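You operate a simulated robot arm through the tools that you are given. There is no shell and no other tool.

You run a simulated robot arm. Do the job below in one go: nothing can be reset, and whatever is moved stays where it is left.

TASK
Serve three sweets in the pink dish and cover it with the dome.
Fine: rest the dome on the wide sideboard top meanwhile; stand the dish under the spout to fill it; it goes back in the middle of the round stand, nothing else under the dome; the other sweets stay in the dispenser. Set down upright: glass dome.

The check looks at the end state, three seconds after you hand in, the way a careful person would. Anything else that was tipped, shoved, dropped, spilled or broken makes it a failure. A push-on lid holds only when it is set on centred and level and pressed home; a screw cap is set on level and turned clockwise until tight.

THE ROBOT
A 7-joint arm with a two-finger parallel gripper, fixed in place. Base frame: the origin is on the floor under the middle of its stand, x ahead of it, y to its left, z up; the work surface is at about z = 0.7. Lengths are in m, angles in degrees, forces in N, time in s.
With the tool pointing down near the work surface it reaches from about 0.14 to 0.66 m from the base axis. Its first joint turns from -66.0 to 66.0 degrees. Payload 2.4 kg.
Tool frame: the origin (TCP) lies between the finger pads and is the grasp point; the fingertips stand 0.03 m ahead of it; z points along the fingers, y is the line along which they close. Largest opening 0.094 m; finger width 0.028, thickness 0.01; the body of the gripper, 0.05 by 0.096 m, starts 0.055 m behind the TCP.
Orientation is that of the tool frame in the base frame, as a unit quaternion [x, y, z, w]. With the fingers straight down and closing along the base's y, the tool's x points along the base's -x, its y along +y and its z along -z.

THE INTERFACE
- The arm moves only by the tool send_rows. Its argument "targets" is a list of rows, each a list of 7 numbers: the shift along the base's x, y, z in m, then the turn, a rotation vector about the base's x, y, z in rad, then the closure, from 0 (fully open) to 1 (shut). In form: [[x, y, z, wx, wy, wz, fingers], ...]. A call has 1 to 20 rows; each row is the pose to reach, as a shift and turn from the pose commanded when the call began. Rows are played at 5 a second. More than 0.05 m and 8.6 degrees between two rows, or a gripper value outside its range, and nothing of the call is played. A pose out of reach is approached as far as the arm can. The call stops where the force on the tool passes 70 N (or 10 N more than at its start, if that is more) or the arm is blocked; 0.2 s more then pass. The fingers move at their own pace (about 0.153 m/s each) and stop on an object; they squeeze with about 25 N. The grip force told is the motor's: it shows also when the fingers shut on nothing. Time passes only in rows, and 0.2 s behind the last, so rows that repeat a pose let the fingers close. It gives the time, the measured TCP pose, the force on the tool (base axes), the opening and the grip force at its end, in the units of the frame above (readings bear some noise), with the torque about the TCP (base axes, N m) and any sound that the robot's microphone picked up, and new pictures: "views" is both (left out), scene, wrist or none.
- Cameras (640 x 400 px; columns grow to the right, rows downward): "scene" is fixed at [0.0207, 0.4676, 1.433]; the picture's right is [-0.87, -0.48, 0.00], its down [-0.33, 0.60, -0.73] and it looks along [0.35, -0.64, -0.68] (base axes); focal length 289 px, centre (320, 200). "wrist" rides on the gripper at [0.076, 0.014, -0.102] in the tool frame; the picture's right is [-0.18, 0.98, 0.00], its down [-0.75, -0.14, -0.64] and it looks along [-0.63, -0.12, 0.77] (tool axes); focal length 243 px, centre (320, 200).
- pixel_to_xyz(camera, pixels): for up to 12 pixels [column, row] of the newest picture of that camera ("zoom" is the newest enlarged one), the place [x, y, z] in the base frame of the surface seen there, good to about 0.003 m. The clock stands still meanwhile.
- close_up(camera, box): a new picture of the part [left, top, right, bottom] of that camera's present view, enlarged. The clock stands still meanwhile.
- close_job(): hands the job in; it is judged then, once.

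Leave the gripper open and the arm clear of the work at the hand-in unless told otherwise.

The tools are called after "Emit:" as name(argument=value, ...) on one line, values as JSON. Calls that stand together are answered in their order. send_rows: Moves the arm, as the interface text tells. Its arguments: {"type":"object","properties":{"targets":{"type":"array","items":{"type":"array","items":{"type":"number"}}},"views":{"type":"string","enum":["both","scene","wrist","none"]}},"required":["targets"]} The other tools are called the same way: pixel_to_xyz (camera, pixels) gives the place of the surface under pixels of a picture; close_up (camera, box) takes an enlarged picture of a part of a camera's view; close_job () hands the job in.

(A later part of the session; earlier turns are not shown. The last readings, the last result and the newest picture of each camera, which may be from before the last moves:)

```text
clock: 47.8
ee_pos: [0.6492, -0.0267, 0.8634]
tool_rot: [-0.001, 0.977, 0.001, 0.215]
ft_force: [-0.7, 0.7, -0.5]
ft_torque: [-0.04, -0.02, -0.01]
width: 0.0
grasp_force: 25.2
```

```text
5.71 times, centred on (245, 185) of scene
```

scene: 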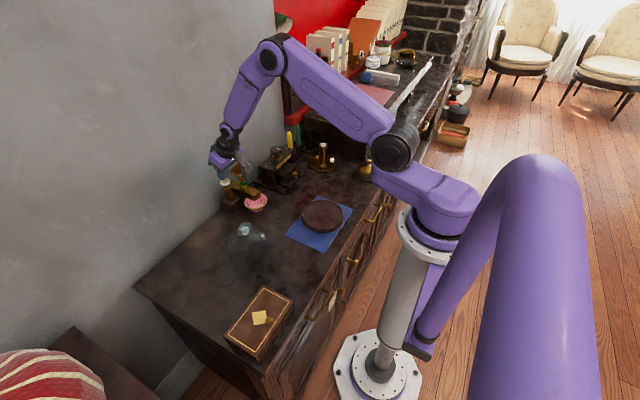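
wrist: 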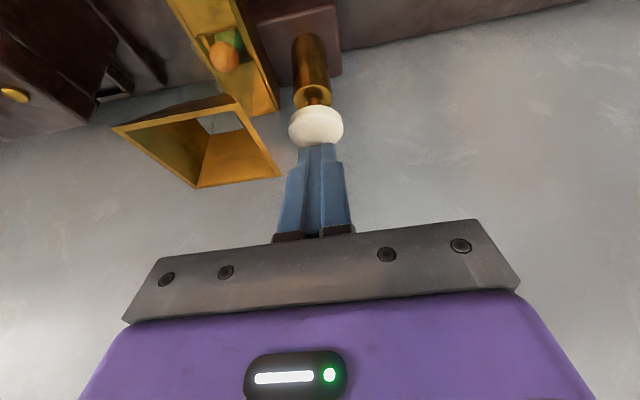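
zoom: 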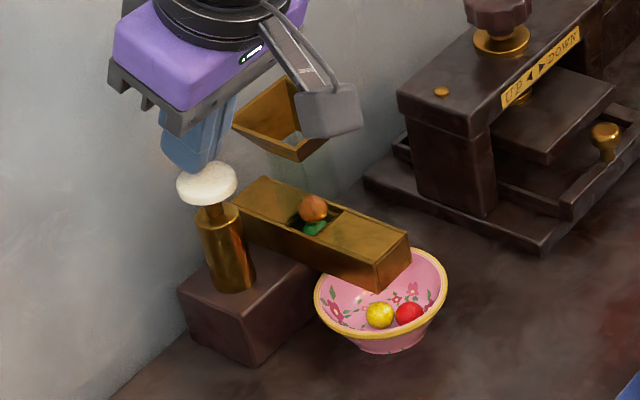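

Green has dropped into place with orange above it. Third and last press.

Emit:
send_rows(targets=[[0, 0, -0.005, 0, 0, 0, 1], [0, 0, -0.009, 0, 0, 0, 1], [0, 0, -0.012, 0, 0, 0, 1], [0, 0, -0.014, 0, 0, 0, 1]], views="wrist")

Emit:
close_up(camera="scene", box=[210, 150, 280, 220])

```text
clock: 48.8
ee_pos: [0.6499, -0.0266, 0.851]
tool_rot: [0.001, 0.976, 0.0, 0.216]
ft_force: [-1.9, -0.7, 3.1]
ft_torque: [-0.02, 0.02, 0.03]
width: 0.0001
grasp_force: 24.9
heard: click
```

wrist: 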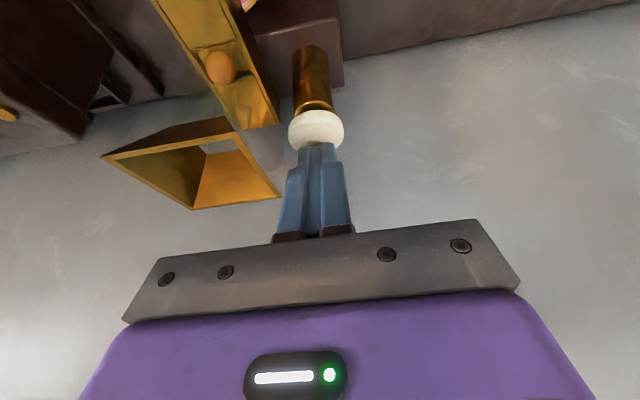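

```text
5.71 times, centred on (245, 185) of scene
```

zoom: 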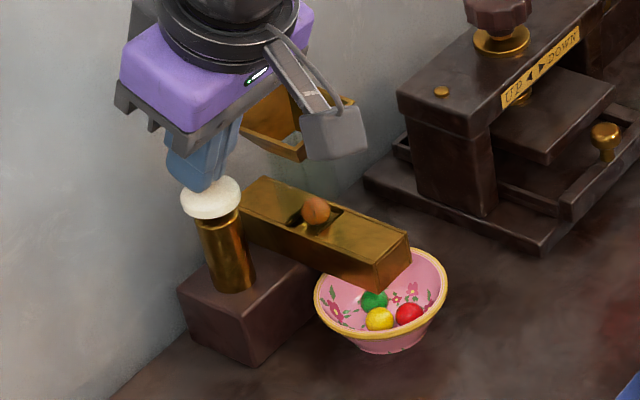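

Three sweets (red, yellow, green) are in the dish and orange stays in the dispenser. I'll rise off the button and return to the retreat pose in front, opening the fingers once clear of the hopper.

Emit:
send_rows(targets=[[0, 0, 0.004, 0, 0, 0, 1], [0, 0, 0.014, 0, 0, 0, 1], [0, 0, 0.03, 0, 0, 0, 1], [0, 0, 0.055, 0, 0, 0, 1], [-0.01, -0.003, 0.07, 0, 0, 0, 1], [-0.03, -0.012, 0.072, 0, 0, 0, 1], [-0.06, -0.024, 0.072, 0, 0, 0, 1], [-0.09, -0.036, 0.07, 0, 0, 0, 1], [-0.115, -0.044, 0.065, 0, 0, 0, 0.8], [-0.133, -0.048, 0.055, 0, 0, 0, 0.4], [-0.141, -0.0485, 0.05, 0, 0, 0, 0], [-0.141, -0.0485, 0.05, 0, 0, 0, 0], [-0.141, -0.0485, 0.05, 0, 0, 0, 0]], views="both")

Emit:
close_up(camera="scene", box=[210, 150, 280, 220])

Emit:
close_up(camera="wrist", box=[260, 20, 400, 220])

```text
clock: 51.6
ee_pos: [0.5091, -0.0745, 0.9015]
tool_rot: [0.0, 0.976, -0.001, 0.216]
ft_force: [0.7, 0.0, -0.9]
ft_torque: [0.01, 0.01, -0.02]
width: 0.0941
grasp_force: 0.1
```

scene: 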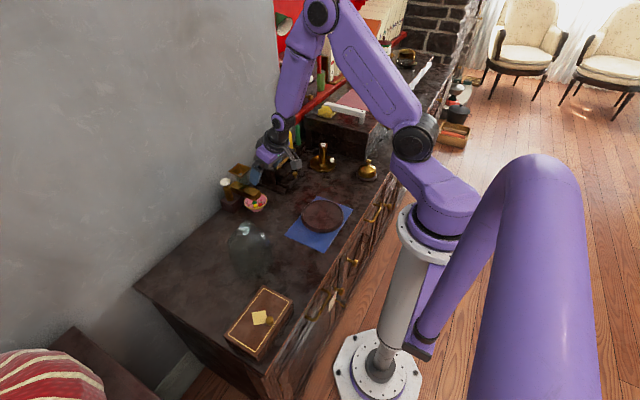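
wrist: 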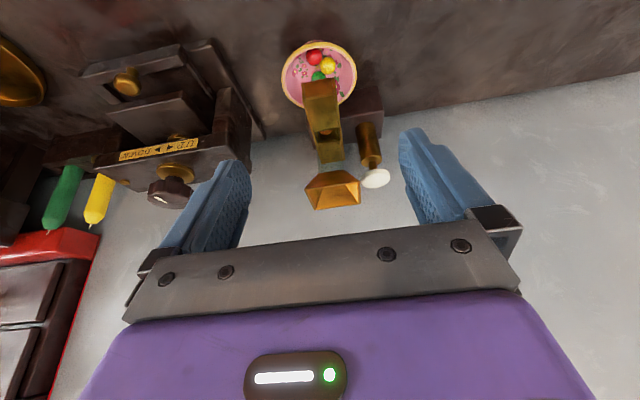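

```text
5.71 times, centred on (245, 185) of scene
```

zoom: 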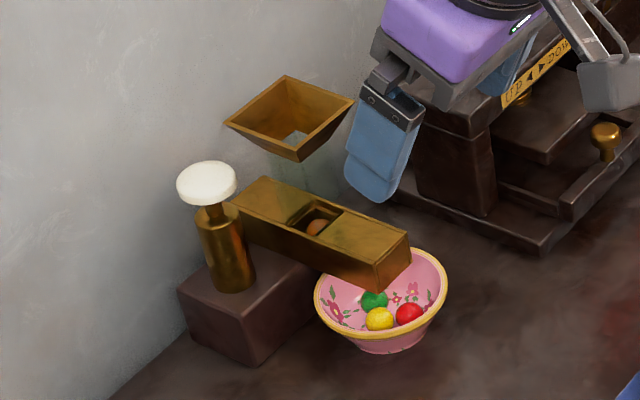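

```text
2.00 times, centred on (330, 120) of wrist
```

zoom: 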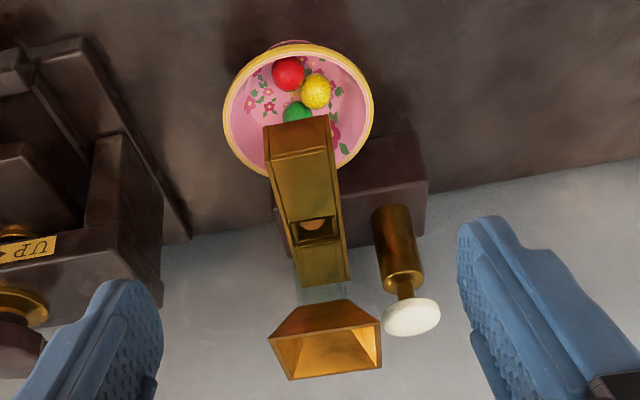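

The dish and sweets are undisturbed. I'll go back down along the same line to the grasp pose around the dish rim, fingers open.

Emit:
send_rows(targets=[[0.002, -0.001, -0.011, 0, 0, 0, 0], [0.015, -0.001, -0.046, 0, 0, 0, 0], [0.029, -0.001, -0.0795, 0, 0, 0, 0], [0.0416, -0.001, -0.1066, 0, 0, 0, 0], [0.0543, -0.001, -0.1338, 0, 0, 0, 0], [0.0628, -0.001, -0.1519, 0, 0, 0, 0], [0.067, -0.001, -0.161, 0, 0, 0, 0], [0.067, -0.001, -0.161, 0, 0, 0, 0]], views="both")

Emit:
close_up(camera="wrist", box=[220, 80, 420, 260])

```text
clock: 53.4
ee_pos: [0.5769, -0.0756, 0.7403]
tool_rot: [0.0, 0.976, 0.0, 0.216]
ft_force: [0.9, 0.3, 0.8]
ft_torque: [0.0, 0.01, -0.03]
width: 0.0942
grasp_force: 0.1
```

scene: 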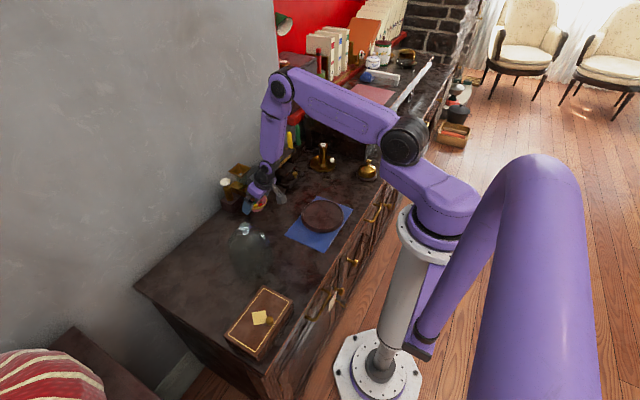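
wrist: 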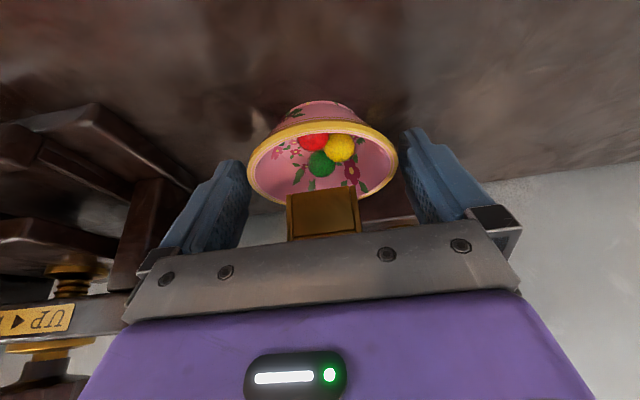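

```text
2.22 times, centred on (320, 170) of wrist
```

zoom: 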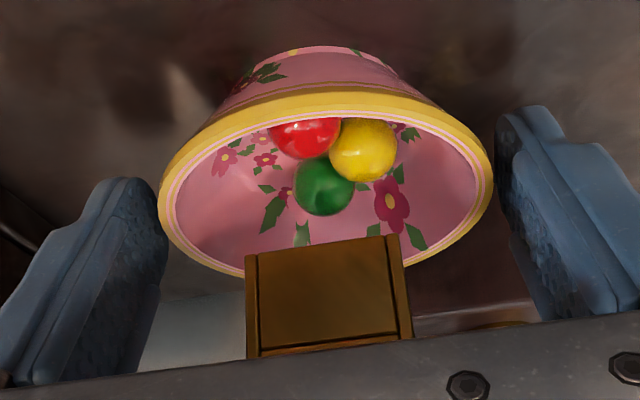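

The rim sits between both fingers with similar gaps. I'll close on it.

Emit:
send_rows(targets=[[0, 0, 0, 0, 0, 0, 0.05], [0, 0, 0, 0, 0, 0, 0.12], [0, 0, 0, 0, 0, 0, 0.2], [0, 0, 0, 0, 0, 0, 0.4], [0, 0, 0, 0, 0, 0, 0.6], [0, 0, 0, 0, 0, 0, 0.6]], views="wrist")

```text
clock: 54.8
ee_pos: [0.5759, -0.0759, 0.7403]
tool_rot: [0.0, 0.977, 0.0, 0.215]
ft_force: [0.0, 0.3, 0.1]
ft_torque: [-0.01, 0.0, -0.02]
width: 0.0801
grasp_force: 25.0
```

wrist: 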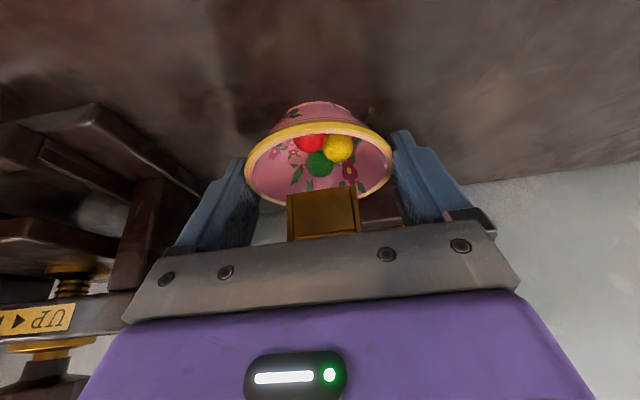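

Held at 0.080 m, 25 N. I'll lift 4 mm and draw it back slowly from under the spout.

Emit:
send_rows(targets=[[0, 0, 0.0015, 0, 0, 0, 0.6], [0, 0, 0.004, 0, 0, 0, 0.6], [-0.004, 0, 0.004, 0, 0, 0, 0.6], [-0.012, 0, 0.004, 0, 0, 0, 0.6], [-0.022, 0, 0.004, 0, 0, 0, 0.6], [-0.033, 0, 0.004, 0, 0, 0, 0.6], [-0.044, 0, 0.004, 0, 0, 0, 0.6], [-0.055, 0, 0.004, 0, 0, 0, 0.6], [-0.065, 0, 0.004, 0, 0, 0, 0.6], [-0.072, 0, 0.004, 0, 0, 0, 0.6], [-0.075, 0, 0.004, 0, 0, 0, 0.6], [-0.075, 0, 0.004, 0, 0, 0, 0.6]], views="both")

Emit:
close_up(camera="scene", box=[215, 140, 325, 230])

```text
clock: 57.4
ee_pos: [0.5017, -0.0758, 0.7444]
tool_rot: [0.0, 0.977, 0.0, 0.215]
ft_force: [0.1, 1.1, -0.5]
ft_torque: [0.01, -0.01, 0.03]
width: 0.08
grasp_force: 25.3
```

scene: 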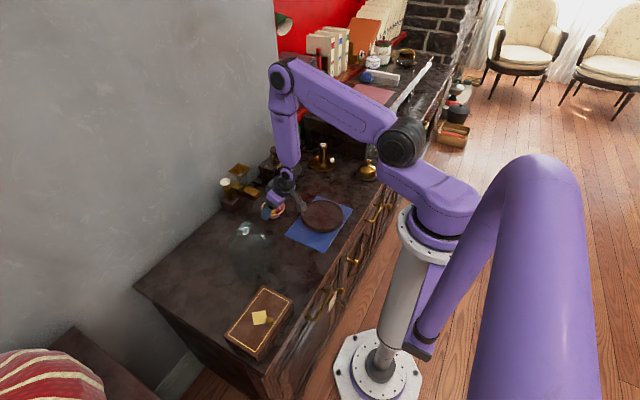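
wrist: 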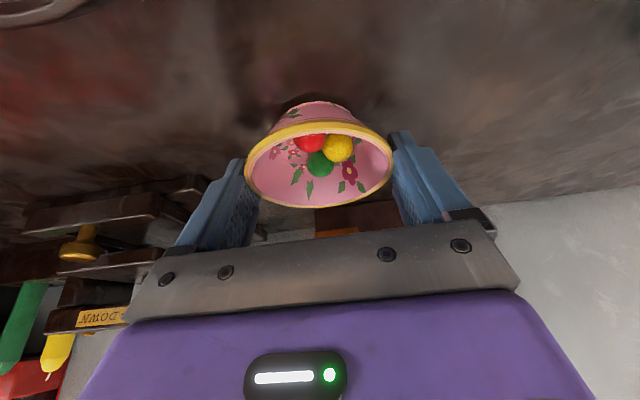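

```text
4.44 times, centred on (270, 185) of scene
```

zoom: 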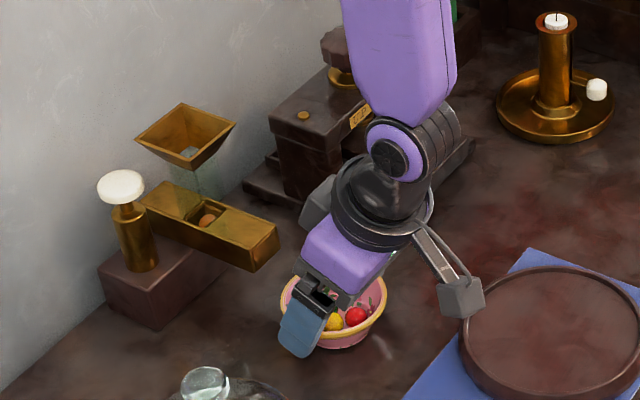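

The dish is clear of the spout with its three sweets. While it is in the air I'll measure the bare stand to find its exact middle.

Emit:
close_up(camera="scene", box=[285, 185, 360, 250])

```text
6.15 times, centred on (322, 218) of scene
```

zoom: 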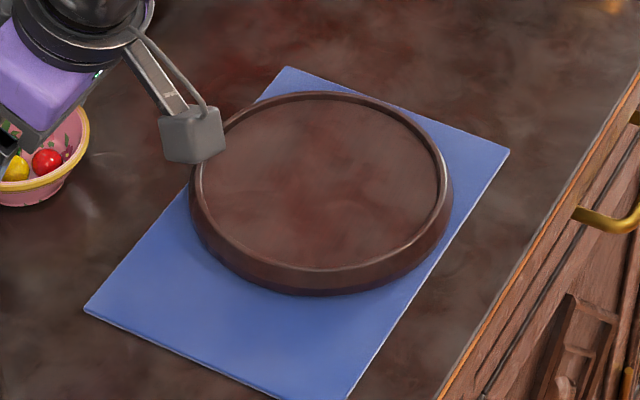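

Emit:
pixel_to_xyz(camera="zoom", pixels=[[200, 190], [442, 190], [325, 97], [325, 268], [235, 243], [415, 235], [275, 106], [405, 122], [325, 180], [225, 215], [325, 255], [425, 200]])

Emit:
pixel_to_xyz(camera="zoom", pixels=[[192, 195], [450, 195], [325, 93], [325, 290], [215, 245], [435, 235], [270, 103], [415, 120], [325, 275], [260, 268], [390, 262], [320, 120]])

```text
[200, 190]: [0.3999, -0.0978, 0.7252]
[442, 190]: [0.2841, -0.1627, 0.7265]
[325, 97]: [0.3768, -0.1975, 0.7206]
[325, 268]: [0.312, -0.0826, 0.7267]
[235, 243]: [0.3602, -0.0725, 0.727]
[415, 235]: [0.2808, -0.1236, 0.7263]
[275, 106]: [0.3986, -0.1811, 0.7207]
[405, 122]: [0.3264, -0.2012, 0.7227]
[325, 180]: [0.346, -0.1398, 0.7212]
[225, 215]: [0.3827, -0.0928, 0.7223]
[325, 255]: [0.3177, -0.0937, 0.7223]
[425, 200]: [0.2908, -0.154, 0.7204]
```

```text
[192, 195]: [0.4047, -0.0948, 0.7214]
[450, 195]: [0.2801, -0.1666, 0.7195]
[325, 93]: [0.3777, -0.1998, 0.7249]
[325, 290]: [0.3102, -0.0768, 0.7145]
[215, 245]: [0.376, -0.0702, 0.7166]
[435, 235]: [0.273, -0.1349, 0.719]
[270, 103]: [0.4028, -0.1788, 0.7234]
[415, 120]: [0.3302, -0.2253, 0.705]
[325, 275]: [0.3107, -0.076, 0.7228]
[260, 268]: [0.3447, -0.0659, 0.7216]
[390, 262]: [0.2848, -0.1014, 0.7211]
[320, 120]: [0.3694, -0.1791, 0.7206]
```

The stand has a raised lip (z 0.726) round a floor at z 0.7205, its middle fits about (0.346,-0.139), matching where the dish originally was. I'll raise the dish and carry it back above that point smoothly.

Emit:
send_rows(targets=[[0, 0, 0.01, 0, 0, 0, 0.6], [0, 0, 0.028, 0, 0, 0, 0.6], [0, 0, 0.046, 0, 0, 0, 0.6], [-0.002, -0.001, 0.058, 0, 0, 0, 0.6], [-0.012, -0.005, 0.062, 0, 0, 0, 0.6], [-0.03, -0.012, 0.062, 0, 0, 0, 0.6], [-0.051, -0.0205, 0.062, 0, 0, 0, 0.6], [-0.073, -0.029, 0.062, 0, 0, 0, 0.6], [-0.095, -0.038, 0.062, 0, 0, 0, 0.6], [-0.117, -0.047, 0.062, 0, 0, 0, 0.6], [-0.136, -0.0545, 0.062, 0, 0, 0, 0.6], [-0.15, -0.06, 0.062, 0, 0, 0, 0.6], [-0.158, -0.0635, 0.062, 0, 0, 0, 0.6], [-0.1595, -0.064, 0.06, 0, 0, 0, 0.6], [-0.1595, -0.064, 0.06, 0, 0, 0, 0.6]], views="both")

Emit:
close_up(camera="scene", box=[285, 160, 365, 250])

```text
clock: 60.6
ee_pos: [0.3396, -0.1408, 0.803]
tool_rot: [0.0, 0.976, 0.0, 0.216]
ft_force: [0.5, -0.3, -0.2]
ft_torque: [-0.03, 0.02, -0.01]
width: 0.0802
grasp_force: 25.4
```

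scene: 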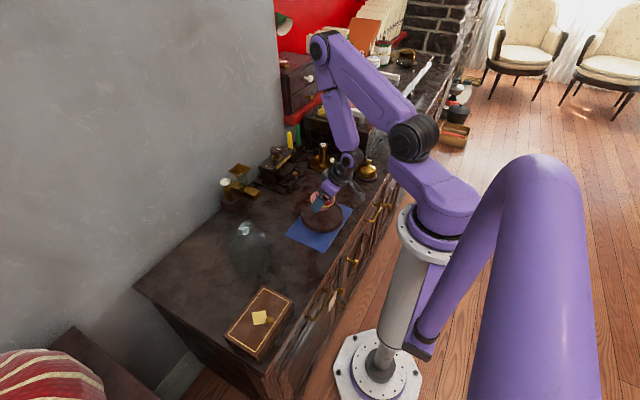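
wrist: 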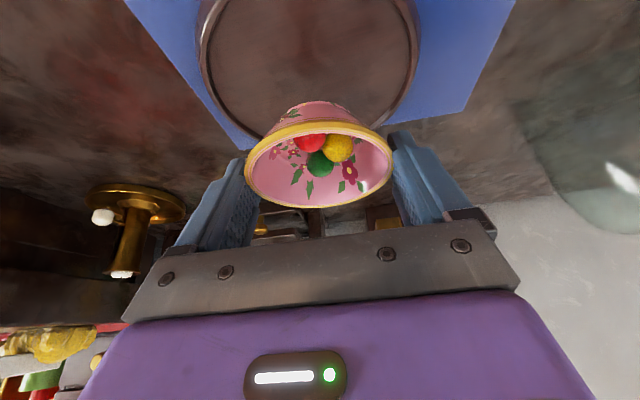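

```text
4.44 times, centred on (325, 205) of scene
```

zoom: 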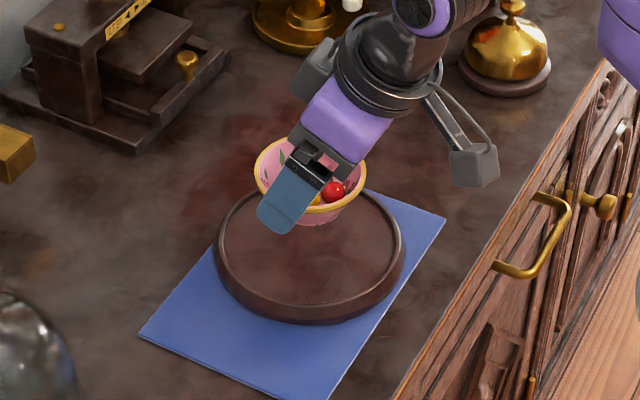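

Measured (0.3396,-0.1408,0.803) with the dish over the stand. I'll lower to about 4 mm above the stand floor.

Emit:
send_rows(targets=[[0, 0, -0.012, 0, 0, 0, 0.6], [0, 0, -0.024, 0, 0, 0, 0.6], [0, 0, -0.034, 0, 0, 0, 0.6], [0, 0, -0.04, 0, 0, 0, 0.6], [0, 0, -0.04, 0, 0, 0, 0.6]], views="both")

Emit:
close_up(camera="scene", box=[285, 165, 365, 245])

```text
clock: 61.8
ee_pos: [0.3414, -0.1415, 0.7629]
tool_rot: [0.0, 0.976, 0.001, 0.216]
ft_force: [0.8, 0.3, -1.2]
ft_torque: [0.0, 0.01, 0.0]
width: 0.0802
grasp_force: 24.9
```

scene: 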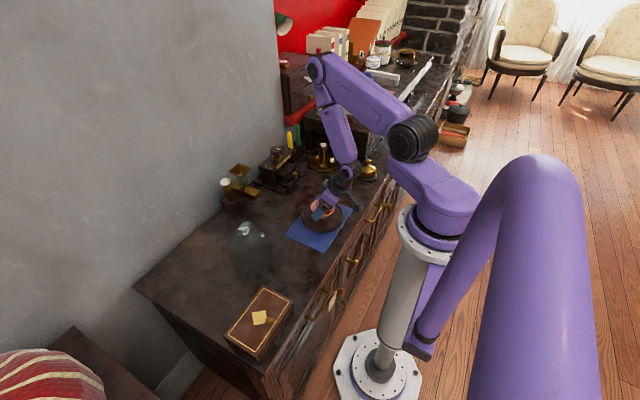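
wrist: 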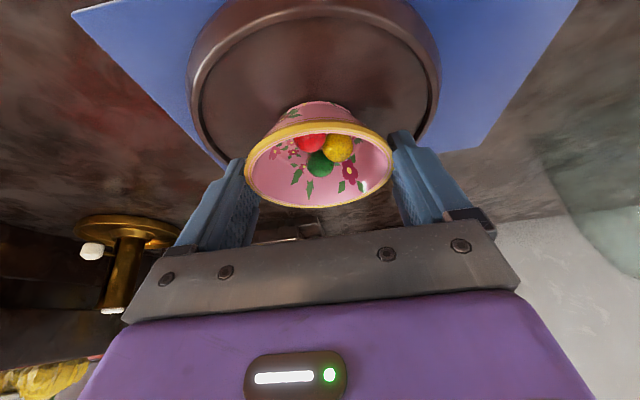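

```text
5.00 times, centred on (325, 205) of scene
```

zoom: 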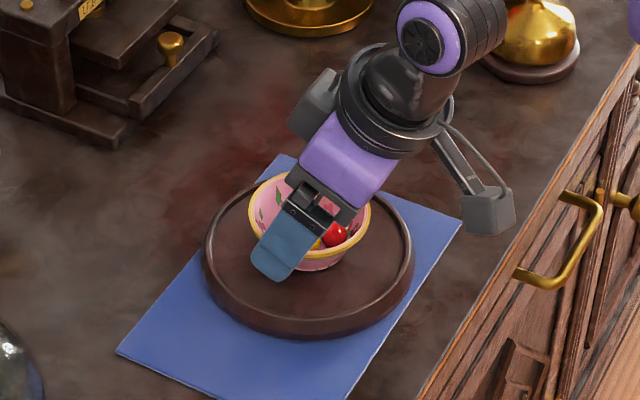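

The dish hovers over the middle of the stand. I'll creep down 3 mm.

Emit:
send_rows(targets=[[0, 0, -0.0015, 0, 0, 0, 0.6], [0, 0, -0.003, 0, 0, 0, 0.6], [0, 0, -0.003, 0, 0, 0, 0.6]], views="none")

```text
clock: 62.6
ee_pos: [0.3403, -0.1403, 0.7594]
tool_rot: [0.0, 0.976, 0.0, 0.216]
ft_force: [0.1, 0.0, -1.0]
ft_torque: [-0.02, 0.01, -0.04]
width: 0.0802
grasp_force: 25.2
```

Still hanging free (-1 N). One more millimetre, then a reading.

Emit:
send_rows(targets=[[0, 0, -0.001, 0, 0, 0, 0.6], [0, 0, -0.001, 0, 0, 0, 0.6]], views="none")

```text
clock: 63.2
ee_pos: [0.3409, -0.1395, 0.7607]
tool_rot: [0.0, 0.976, 0.0, 0.216]
ft_force: [-3.0, -0.7, 17.8]
ft_torque: [-0.03, 0.04, -0.06]
width: 0.0803
grasp_force: 24.9
```

Firm contact, 17.8 N. I'll ease up slightly less than a millimetre and read again before opening.

Emit:
send_rows(targets=[[0, 0, 0.0006, 0, 0, 0, 0.6], [0, 0, 0.0007, 0, 0, 0, 0.6]], views="none")

```text
clock: 63.8
ee_pos: [0.342, -0.1405, 0.7593]
tool_rot: [0.0, 0.976, 0.0, 0.216]
ft_force: [-0.3, 0.1, 1.2]
ft_torque: [0.01, -0.01, 0.0]
width: 0.0802
grasp_force: 24.9
```

Only 1 N remains, so the dish rests on the stand. I'll open the fingers.

Emit:
send_rows(targets=[[0, 0, 0, 0, 0, 0, 0.4], [0, 0, 0, 0, 0, 0, 0.1], [0, 0, 0, 0, 0, 0, 0], [0, 0, 0, 0, 0, 0, 0]], views="both")

Emit:
close_up(camera="wrist", box=[170, 0, 460, 240])

```text
clock: 64.8
ee_pos: [0.3422, -0.1406, 0.7594]
tool_rot: [0.0, 0.976, -0.001, 0.216]
ft_force: [1.5, 0.4, -0.6]
ft_torque: [0.0, 0.01, -0.03]
width: 0.0942
grasp_force: 0.2
```

scene: 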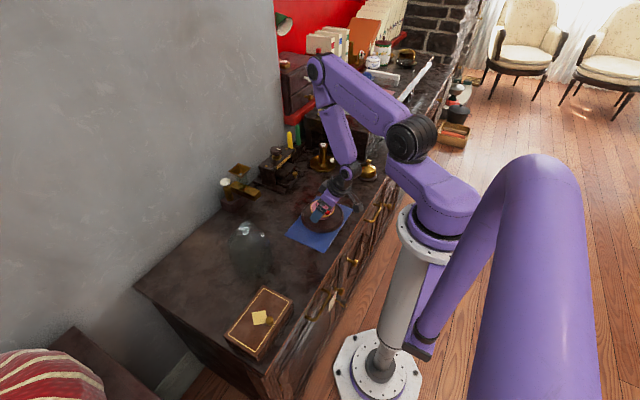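
wrist: 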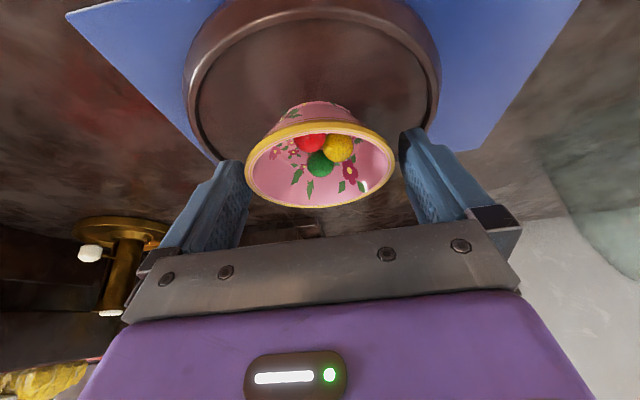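

```text
1.67 times, centred on (315, 120) of wrist
```

zoom: 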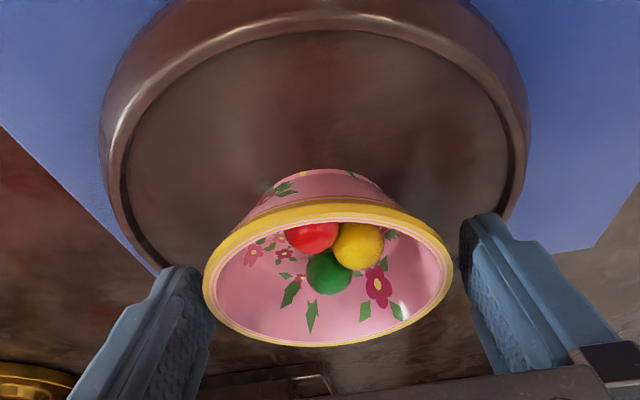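

Both fingers are clear of the rim. I'll rise straight up to z about 0.90.

Emit:
send_rows(targets=[[0, 0, 0.008, 0, 0, 0, 0], [0, 0, 0.022, 0, 0, 0, 0], [0, 0, 0.045, 0, 0, 0, 0], [0, 0, 0.075, 0, 0, 0, 0], [0, 0, 0.105, 0, 0.05, 0, 0], [0, 0, 0.135, 0, 0.15, 0, 0], [0, 0, 0.165, 0, 0.28, 0, 0], [0, 0, 0.19, 0, 0.4, 0, 0], [0, 0, 0.2, 0, 0.436, 0, 0], [0, 0, 0.2, 0, 0.436, 0, 0]], views="both")

Emit:
close_up(camera="scene", box=[285, 175, 365, 245])

Emit:
close_up(camera="wrist", box=[220, 0, 420, 140])

```text
clock: 67.0
ee_pos: [0.3412, -0.1393, 0.9604]
tool_rot: [0.0, 1.0, 0.0, -0.001]
ft_force: [0.2, -0.1, 0.1]
ft_torque: [0.03, 0.0, -0.03]
width: 0.094
grasp_force: 0.0
out of reach, approached as far as the arm can: row 7
```

scene: 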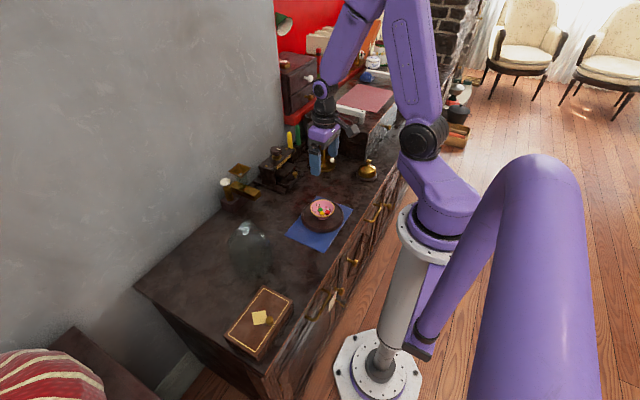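
wrist: 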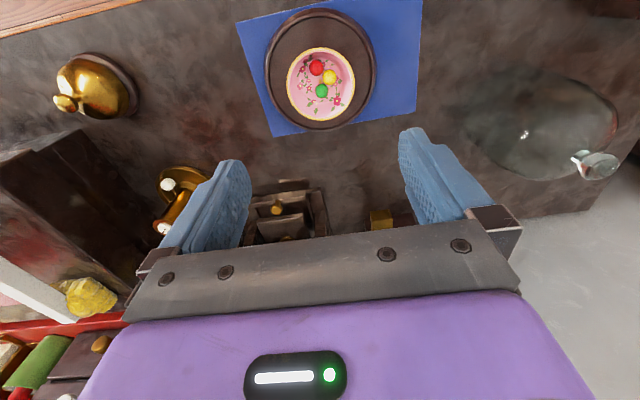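

```text
5.71 times, centred on (325, 210) of scene
```

zoom: 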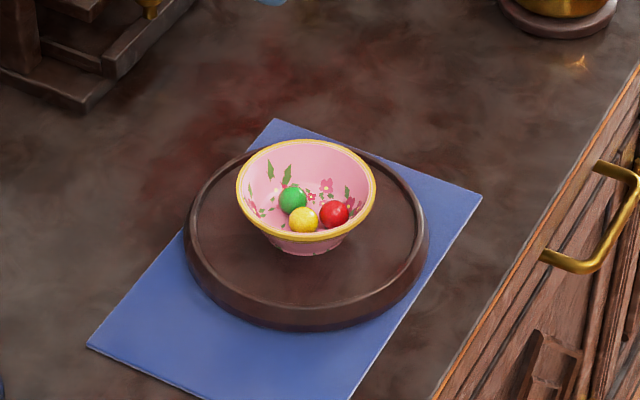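

```text
2.86 times, centred on (320, 70) of wrist
```

zoom: 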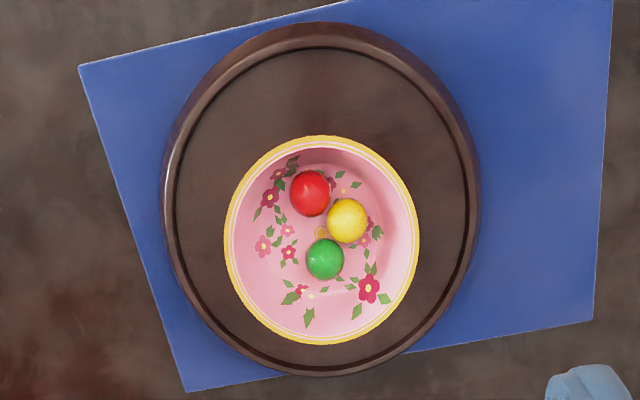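

The dish with its three sweets stands on the stand, and nothing else moved. I'll verify it is in the middle with measured rim and lip points.

Emit:
pixel_to_xyz(camera="zoom", pixels=[[227, 235], [417, 240], [320, 138], [320, 342], [255, 165], [390, 170], [250, 310], [395, 305], [321, 233]])

Emit:
pixel_to_xyz(camera="zoom", pixels=[[168, 200], [474, 190], [318, 35], [318, 370], [205, 95], [430, 85], [215, 315], [425, 310], [180, 150], [460, 140], [190, 270], [460, 260]])

```text
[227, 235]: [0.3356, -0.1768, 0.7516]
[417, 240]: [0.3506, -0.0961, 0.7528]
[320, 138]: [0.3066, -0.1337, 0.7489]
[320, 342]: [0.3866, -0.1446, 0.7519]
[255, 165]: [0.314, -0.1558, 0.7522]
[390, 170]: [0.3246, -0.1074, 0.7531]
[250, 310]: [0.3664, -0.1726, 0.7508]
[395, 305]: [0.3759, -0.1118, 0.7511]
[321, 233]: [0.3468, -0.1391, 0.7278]
```

```text
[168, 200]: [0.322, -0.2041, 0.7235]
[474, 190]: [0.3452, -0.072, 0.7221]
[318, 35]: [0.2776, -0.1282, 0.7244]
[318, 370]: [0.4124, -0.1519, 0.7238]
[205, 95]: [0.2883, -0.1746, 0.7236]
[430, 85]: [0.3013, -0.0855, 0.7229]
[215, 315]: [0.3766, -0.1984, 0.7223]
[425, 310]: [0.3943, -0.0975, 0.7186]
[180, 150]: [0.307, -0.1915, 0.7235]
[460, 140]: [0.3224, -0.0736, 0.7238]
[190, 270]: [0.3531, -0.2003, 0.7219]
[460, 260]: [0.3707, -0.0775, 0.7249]
```

The dish centre (0.346,-0.1385) matches the stand's (0.345,-0.138) within about a millimetre. Now I go for the dome: move at height to above its knob near (0.44,0.12).

Emit:
send_rows(targets=[[0.005, 0.012, 0.01, 0, 0, 0, 0], [0.016, 0.04, 0.02, 0, 0, 0, 0], [0.03, 0.078, 0.02, 0, 0, 0, 0], [0.044, 0.116, 0.02, 0, 0, 0, 0], [0.058, 0.154, 0.02, 0, 0, 0, 0], [0.072, 0.192, 0.02, 0, 0, 0, 0], [0.086, 0.228, 0.02, 0, 0, 0, 0], [0.095, 0.252, 0.01, 0, 0, 0, 0], [0.098, 0.259, 0, 0, 0, 0, 0], [0.098, 0.259, 0, 0, 0, 0, 0]], views="both")

Emit:
close_up(camera="wrist", box=[230, 60, 410, 200])

```text
clock: 69.2
ee_pos: [0.4411, 0.1188, 0.9593]
tool_rot: [0.0, 1.0, 0.0, 0.0]
ft_force: [-0.2, 0.6, 0.8]
ft_torque: [0.03, 0.0, 0.01]
width: 0.094
grasp_force: 0.1
```

scene: 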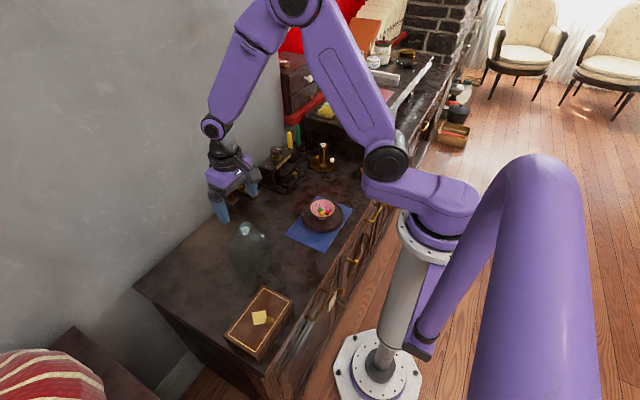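
wrist: 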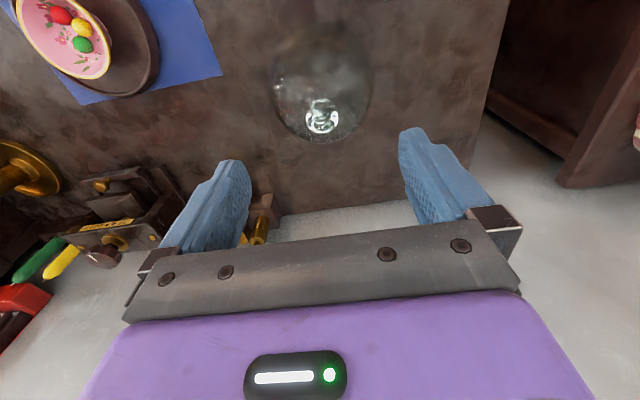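

```text
2.86 times, centred on (320, 130) of wrist
```

zoom: 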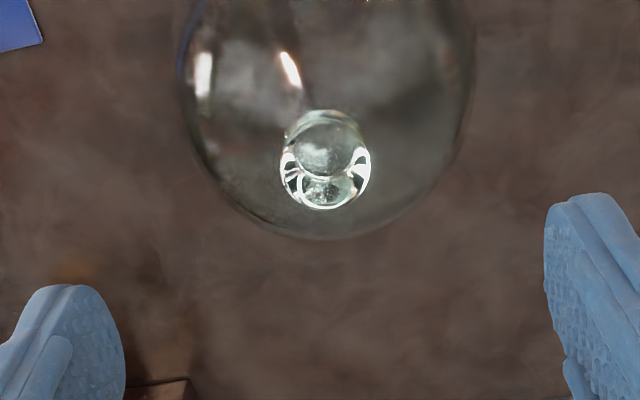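

The knob shows at wrist (322,118). I'll measure it from both sides.

Emit:
pixel_to_xyz(camera="zoom", pixels=[[325, 160], [290, 165], [365, 165], [325, 190], [325, 130], [310, 150], [340, 150]])

Emit:
pixel_to_xyz(camera="scene", pixels=[[244, 229], [246, 226], [242, 228], [247, 230], [244, 232]])

```text
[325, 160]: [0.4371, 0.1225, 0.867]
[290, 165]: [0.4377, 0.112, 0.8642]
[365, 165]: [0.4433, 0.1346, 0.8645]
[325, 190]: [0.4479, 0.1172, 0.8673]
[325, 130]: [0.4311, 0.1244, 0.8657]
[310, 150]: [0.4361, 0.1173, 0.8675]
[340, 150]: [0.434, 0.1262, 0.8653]
```

```text
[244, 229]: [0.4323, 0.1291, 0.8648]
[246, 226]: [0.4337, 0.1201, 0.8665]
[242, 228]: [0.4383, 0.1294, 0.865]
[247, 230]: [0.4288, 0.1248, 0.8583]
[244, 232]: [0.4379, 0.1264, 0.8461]
```

The knob centre is about (0.4395,0.122), where I left it. I'll lower around it to TCP z 0.870, fingers open.

Emit:
send_rows(targets=[[0, 0.002, -0.025, 0, 0, 0, 0], [0, 0.002, -0.05, 0, 0, 0, 0], [0, 0.002, -0.07, 0, 0, 0, 0], [0, 0.002, -0.083, 0, 0, 0, 0], [0, 0.002, -0.0885, 0, 0, 0, 0], [0, 0.002, -0.0885, 0, 0, 0, 0]], views="both")

Emit:
close_up(camera="wrist", box=[220, 100, 420, 240])

```text
clock: 70.6
ee_pos: [0.44, 0.1204, 0.8723]
tool_rot: [0.0, 1.0, 0.0, 0.0]
ft_force: [0.3, -0.2, 0.1]
ft_torque: [-0.01, 0.01, -0.02]
width: 0.0939
grasp_force: 0.0
```

scene: 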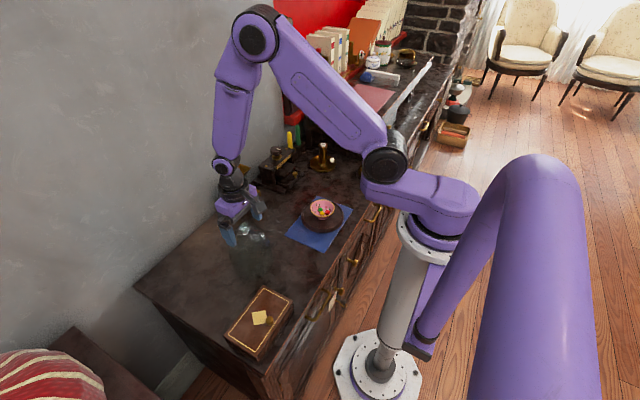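
wrist: 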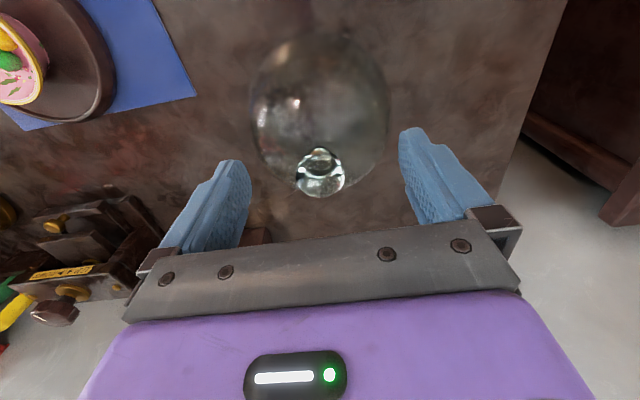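

```text
2.86 times, centred on (320, 170) of wrist
```

zoom: 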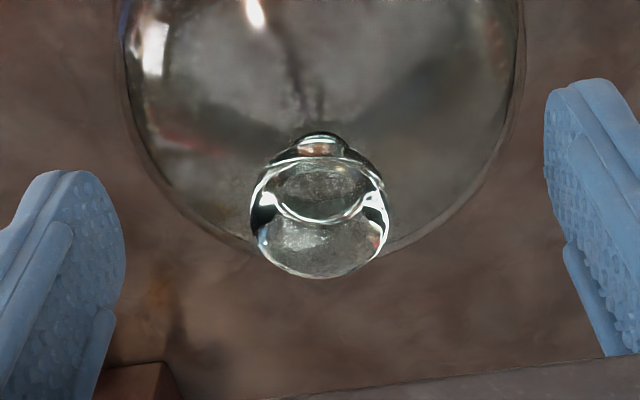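

The knob is centred at column 320. I'll go 2 mm lower and close on it.

Emit:
send_rows(targets=[[0, 0, -0.002, 0, 0, 0, 0], [0, 0, -0.002, 0, 0, 0, 0.4], [0, 0, -0.002, 0, 0, 0, 0.6], [0, 0, -0.002, 0, 0, 0, 0.75], [0, 0, -0.002, 0, 0, 0, 1], [0, 0, -0.002, 0, 0, 0, 1], [0, 0, -0.002, 0, 0, 0, 1]], views="both")

```text
clock: 72.2
ee_pos: [0.4394, 0.1216, 0.8702]
tool_rot: [0.0, 1.0, 0.001, 0.0]
ft_force: [-0.6, -0.7, -0.1]
ft_torque: [0.01, -0.01, -0.01]
width: 0.0277
grasp_force: 25.0
```

scene: 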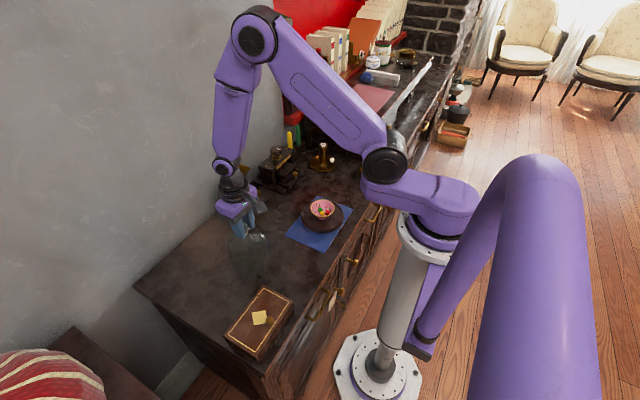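
wrist: 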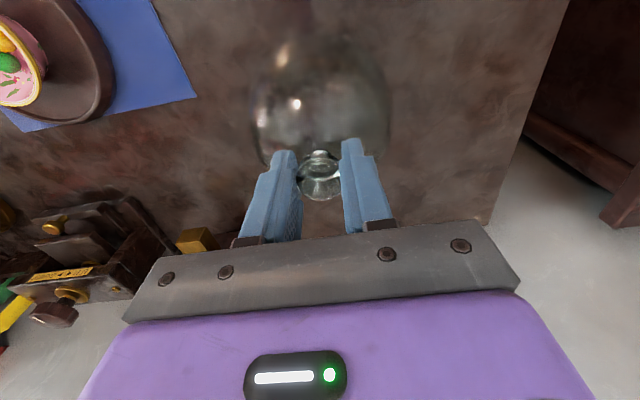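

The knob is held at 0.0277 m, 25 N. I'll lift the dome straight up 12 cm.

Emit:
send_rows(targets=[[0, 0, 0.004, 0, 0, 0, 1], [0, 0, 0.015, 0, 0, 0, 1], [0, 0, 0.035, 0, 0, 0, 1], [0, 0, 0.06, 0, 0, 0, 1], [0, 0, 0.085, 0, 0, 0, 1], [0, 0, 0.108, 0, 0, 0, 1], [0, 0, 0.12, 0, 0, 0, 1], [0, 0, 0.12, 0, 0, 0, 1]], views="both")

Emit:
close_up(camera="scene", box=[190, 120, 310, 280])

```text
clock: 74.0
ee_pos: [0.4398, 0.1202, 0.9924]
tool_rot: [-0.001, 1.0, 0.0, 0.001]
ft_force: [-0.6, -0.5, -3.1]
ft_torque: [0.04, -0.01, -0.01]
width: 0.0275
grasp_force: 25.1
```

scene: 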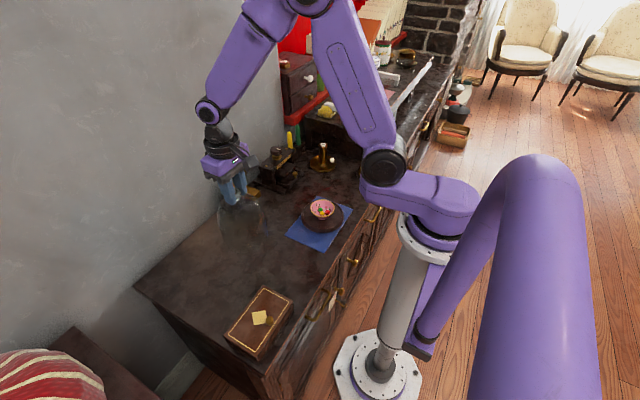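
wrist: 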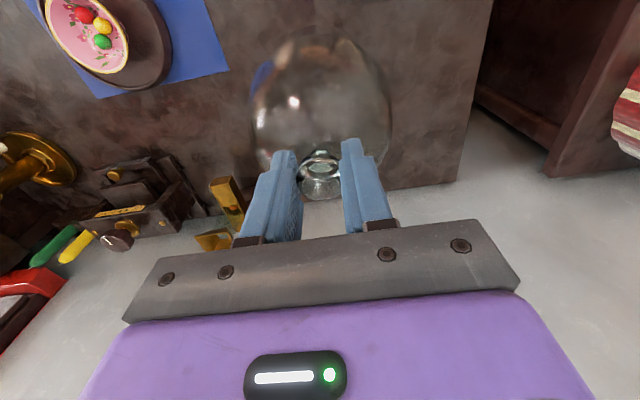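

```text
2.50 times, centred on (250, 200) of scene
```

zoom: 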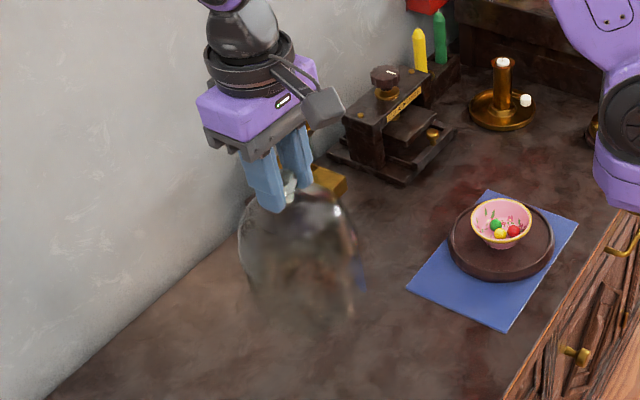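

The dome hangs level with its base at about z 0.82, well above the dish rim (0.7535). I'll carry it slowly over the stand to TCP (0.344,-0.137).

Emit:
send_rows(targets=[[-0.003, -0.008, 0, 0, 0, 0, 1], [-0.009, -0.025, 0, 0, 0, 0, 1], [-0.018, -0.048, 0, 0, 0, 0, 1], [-0.027, -0.073, 0, 0, 0, 0, 1], [-0.036, -0.098, 0, 0, 0, 0, 1], [-0.046, -0.123, 0, 0, 0, 0, 1], [-0.055, -0.148, 0, 0, 0, 0, 1], [-0.064, -0.173, 0, 0, 0, 0, 1], [-0.074, -0.198, 0, 0, 0, 0, 1], [-0.082, -0.221, 0, 0, 0, 0, 1], [-0.089, -0.24, 0, 0, 0, 0, 1], [-0.0935, -0.252, 0, 0, 0, 0, 1], [-0.0955, -0.2575, 0, 0, 0, 0, 1], [-0.0955, -0.258, 0, 0, 0, 0, 1], [-0.0955, -0.258, 0, 0, 0, 0, 1]], views="both")

Emit:
close_up(camera="scene", box=[280, 130, 370, 250])

Emit:
close_up(camera="wrist", box=[210, 0, 430, 200])

```text
clock: 77.2
ee_pos: [0.344, -0.137, 0.9895]
tool_rot: [0.0, 1.0, -0.001, 0.0]
ft_force: [-0.1, 0.0, -2.7]
ft_torque: [-0.02, 0.02, 0.01]
width: 0.0275
grasp_force: 24.8
```

scene: 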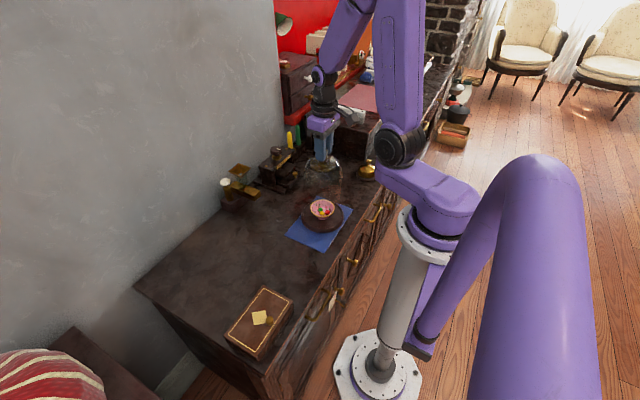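
wrist: 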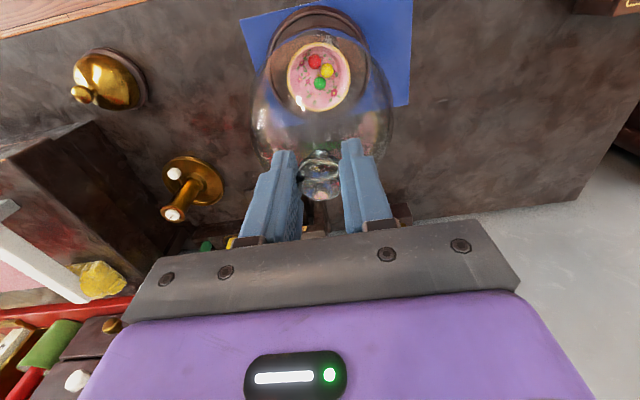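

```text
3.33 times, centred on (325, 190) of scene
```

zoom: 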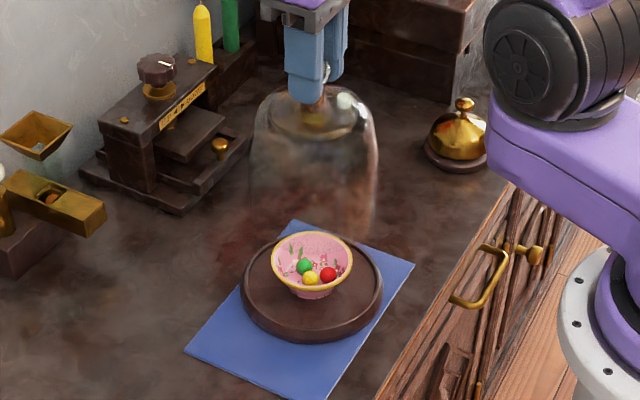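

```text
2.00 times, centred on (320, 100) of wrist
```

zoom: 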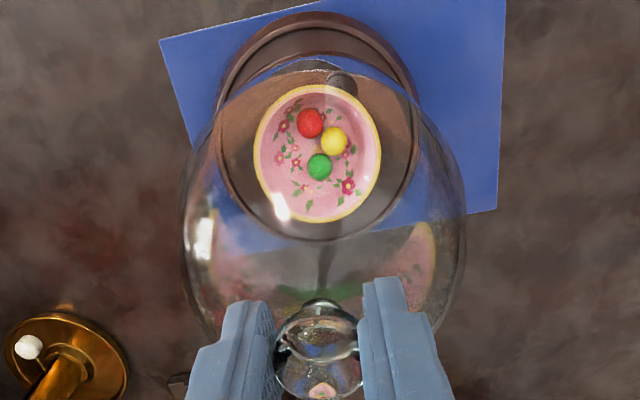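

At (0.344,-0.137,0.9895) over the stand. I'll lower slowly to TCP z about 0.895, a few millimetres above seating.

Emit:
send_rows(targets=[[0.0005, -0.0005, -0.012, 0, 0, 0, 1], [0.0005, -0.0005, -0.028, 0, 0, 0, 1], [0.0005, -0.0005, -0.044, 0, 0, 0, 1], [0.0005, -0.0005, -0.06, 0, 0, 0, 1], [0.0005, -0.0005, -0.075, 0, 0, 0, 1], [0.0005, -0.0005, -0.087, 0, 0, 0, 1], [0.0005, -0.0005, -0.093, 0, 0, 0, 1], [0.0005, -0.0005, -0.093, 0, 0, 0, 1]], views="both")

Emit:
close_up(camera="scene", box=[280, 150, 370, 250])

Emit:
close_up(camera="wrist", box=[210, 0, 430, 200])

```text
clock: 79.0
ee_pos: [0.345, -0.1379, 0.8965]
tool_rot: [0.0, 1.0, 0.0, 0.001]
ft_force: [0.3, 0.3, -3.5]
ft_torque: [0.01, 0.02, 0.02]
width: 0.0274
grasp_force: 24.6
```

scene: 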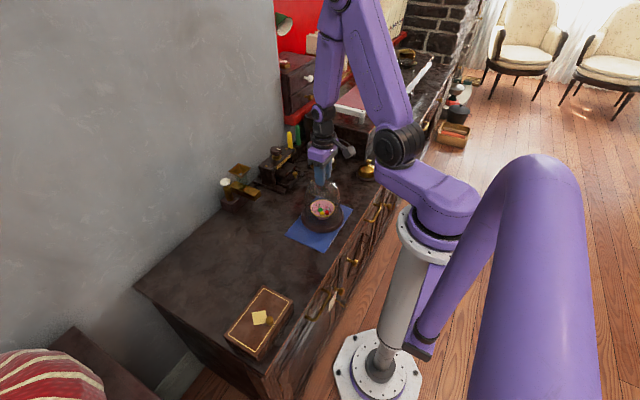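
wrist: 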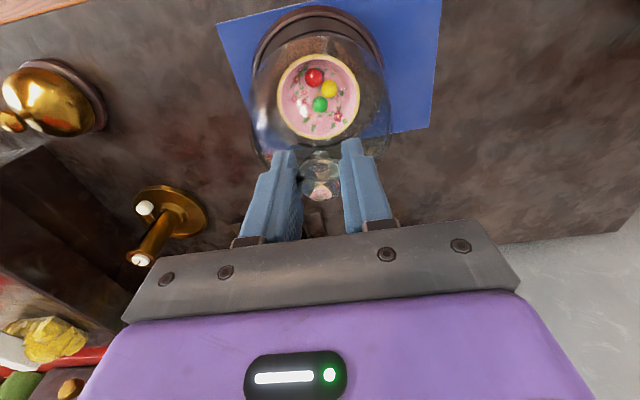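

```text
4.00 times, centred on (325, 200) of scene
```

zoom: 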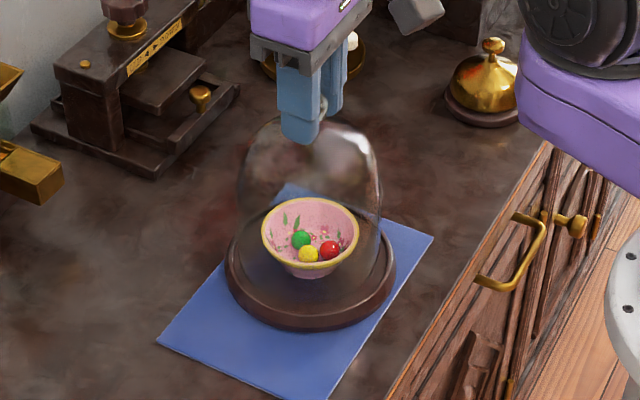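

```text
2.00 times, centred on (320, 100) of wrist
```

zoom: 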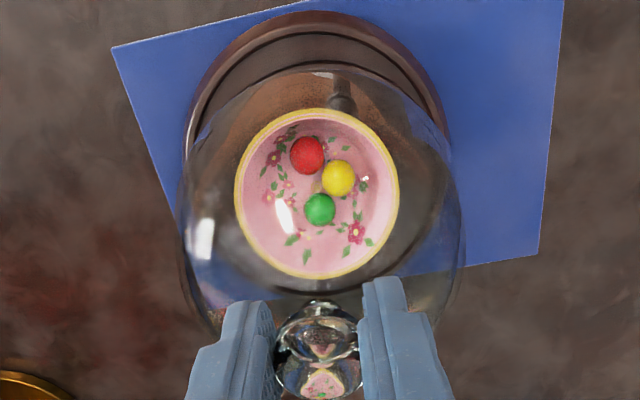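

The dome surrounds the dish and looks centred on the stand. I'll creep down 5 mm.

Emit:
send_rows(targets=[[0, 0, -0.002, 0, 0, 0, 1], [0, 0, -0.004, 0, 0, 0, 1], [0, 0, -0.005, 0, 0, 0, 1], [0, 0, -0.005, 0, 0, 0, 1]], views="none")

```text
clock: 80.0
ee_pos: [0.3438, -0.1383, 0.8931]
tool_rot: [0.0, 1.0, 0.001, 0.0]
ft_force: [-0.8, 0.3, -3.6]
ft_torque: [0.01, -0.01, 0.02]
width: 0.0273
grasp_force: 25.4
```

Still hanging (-3.6 N) at z 0.893. Another 2 mm.

Emit:
send_rows(targets=[[0, 0, -0.001, 0, 0, 0, 1], [0, 0, -0.002, 0, 0, 0, 1], [0, 0, -0.002, 0, 0, 0, 1]], views="none")

```text
clock: 80.8
ee_pos: [0.3439, -0.137, 0.8912]
tool_rot: [0.0, 1.0, 0.0, 0.0]
ft_force: [0.6, -0.4, -3.2]
ft_torque: [0.03, 0.04, 0.0]
width: 0.0275
grasp_force: 25.3
```

Emit:
send_rows(targets=[[0, 0, -0.001, 0, 0, 0, 1], [0, 0, -0.001, 0, 0, 0, 1]], views="none")

```text
clock: 81.4
ee_pos: [0.3449, -0.1376, 0.8903]
tool_rot: [0.0, 1.0, 0.0, 0.001]
ft_force: [-1.7, -1.5, 12.6]
ft_torque: [0.12, 0.41, -0.01]
width: 0.0271
grasp_force: 25.1
```

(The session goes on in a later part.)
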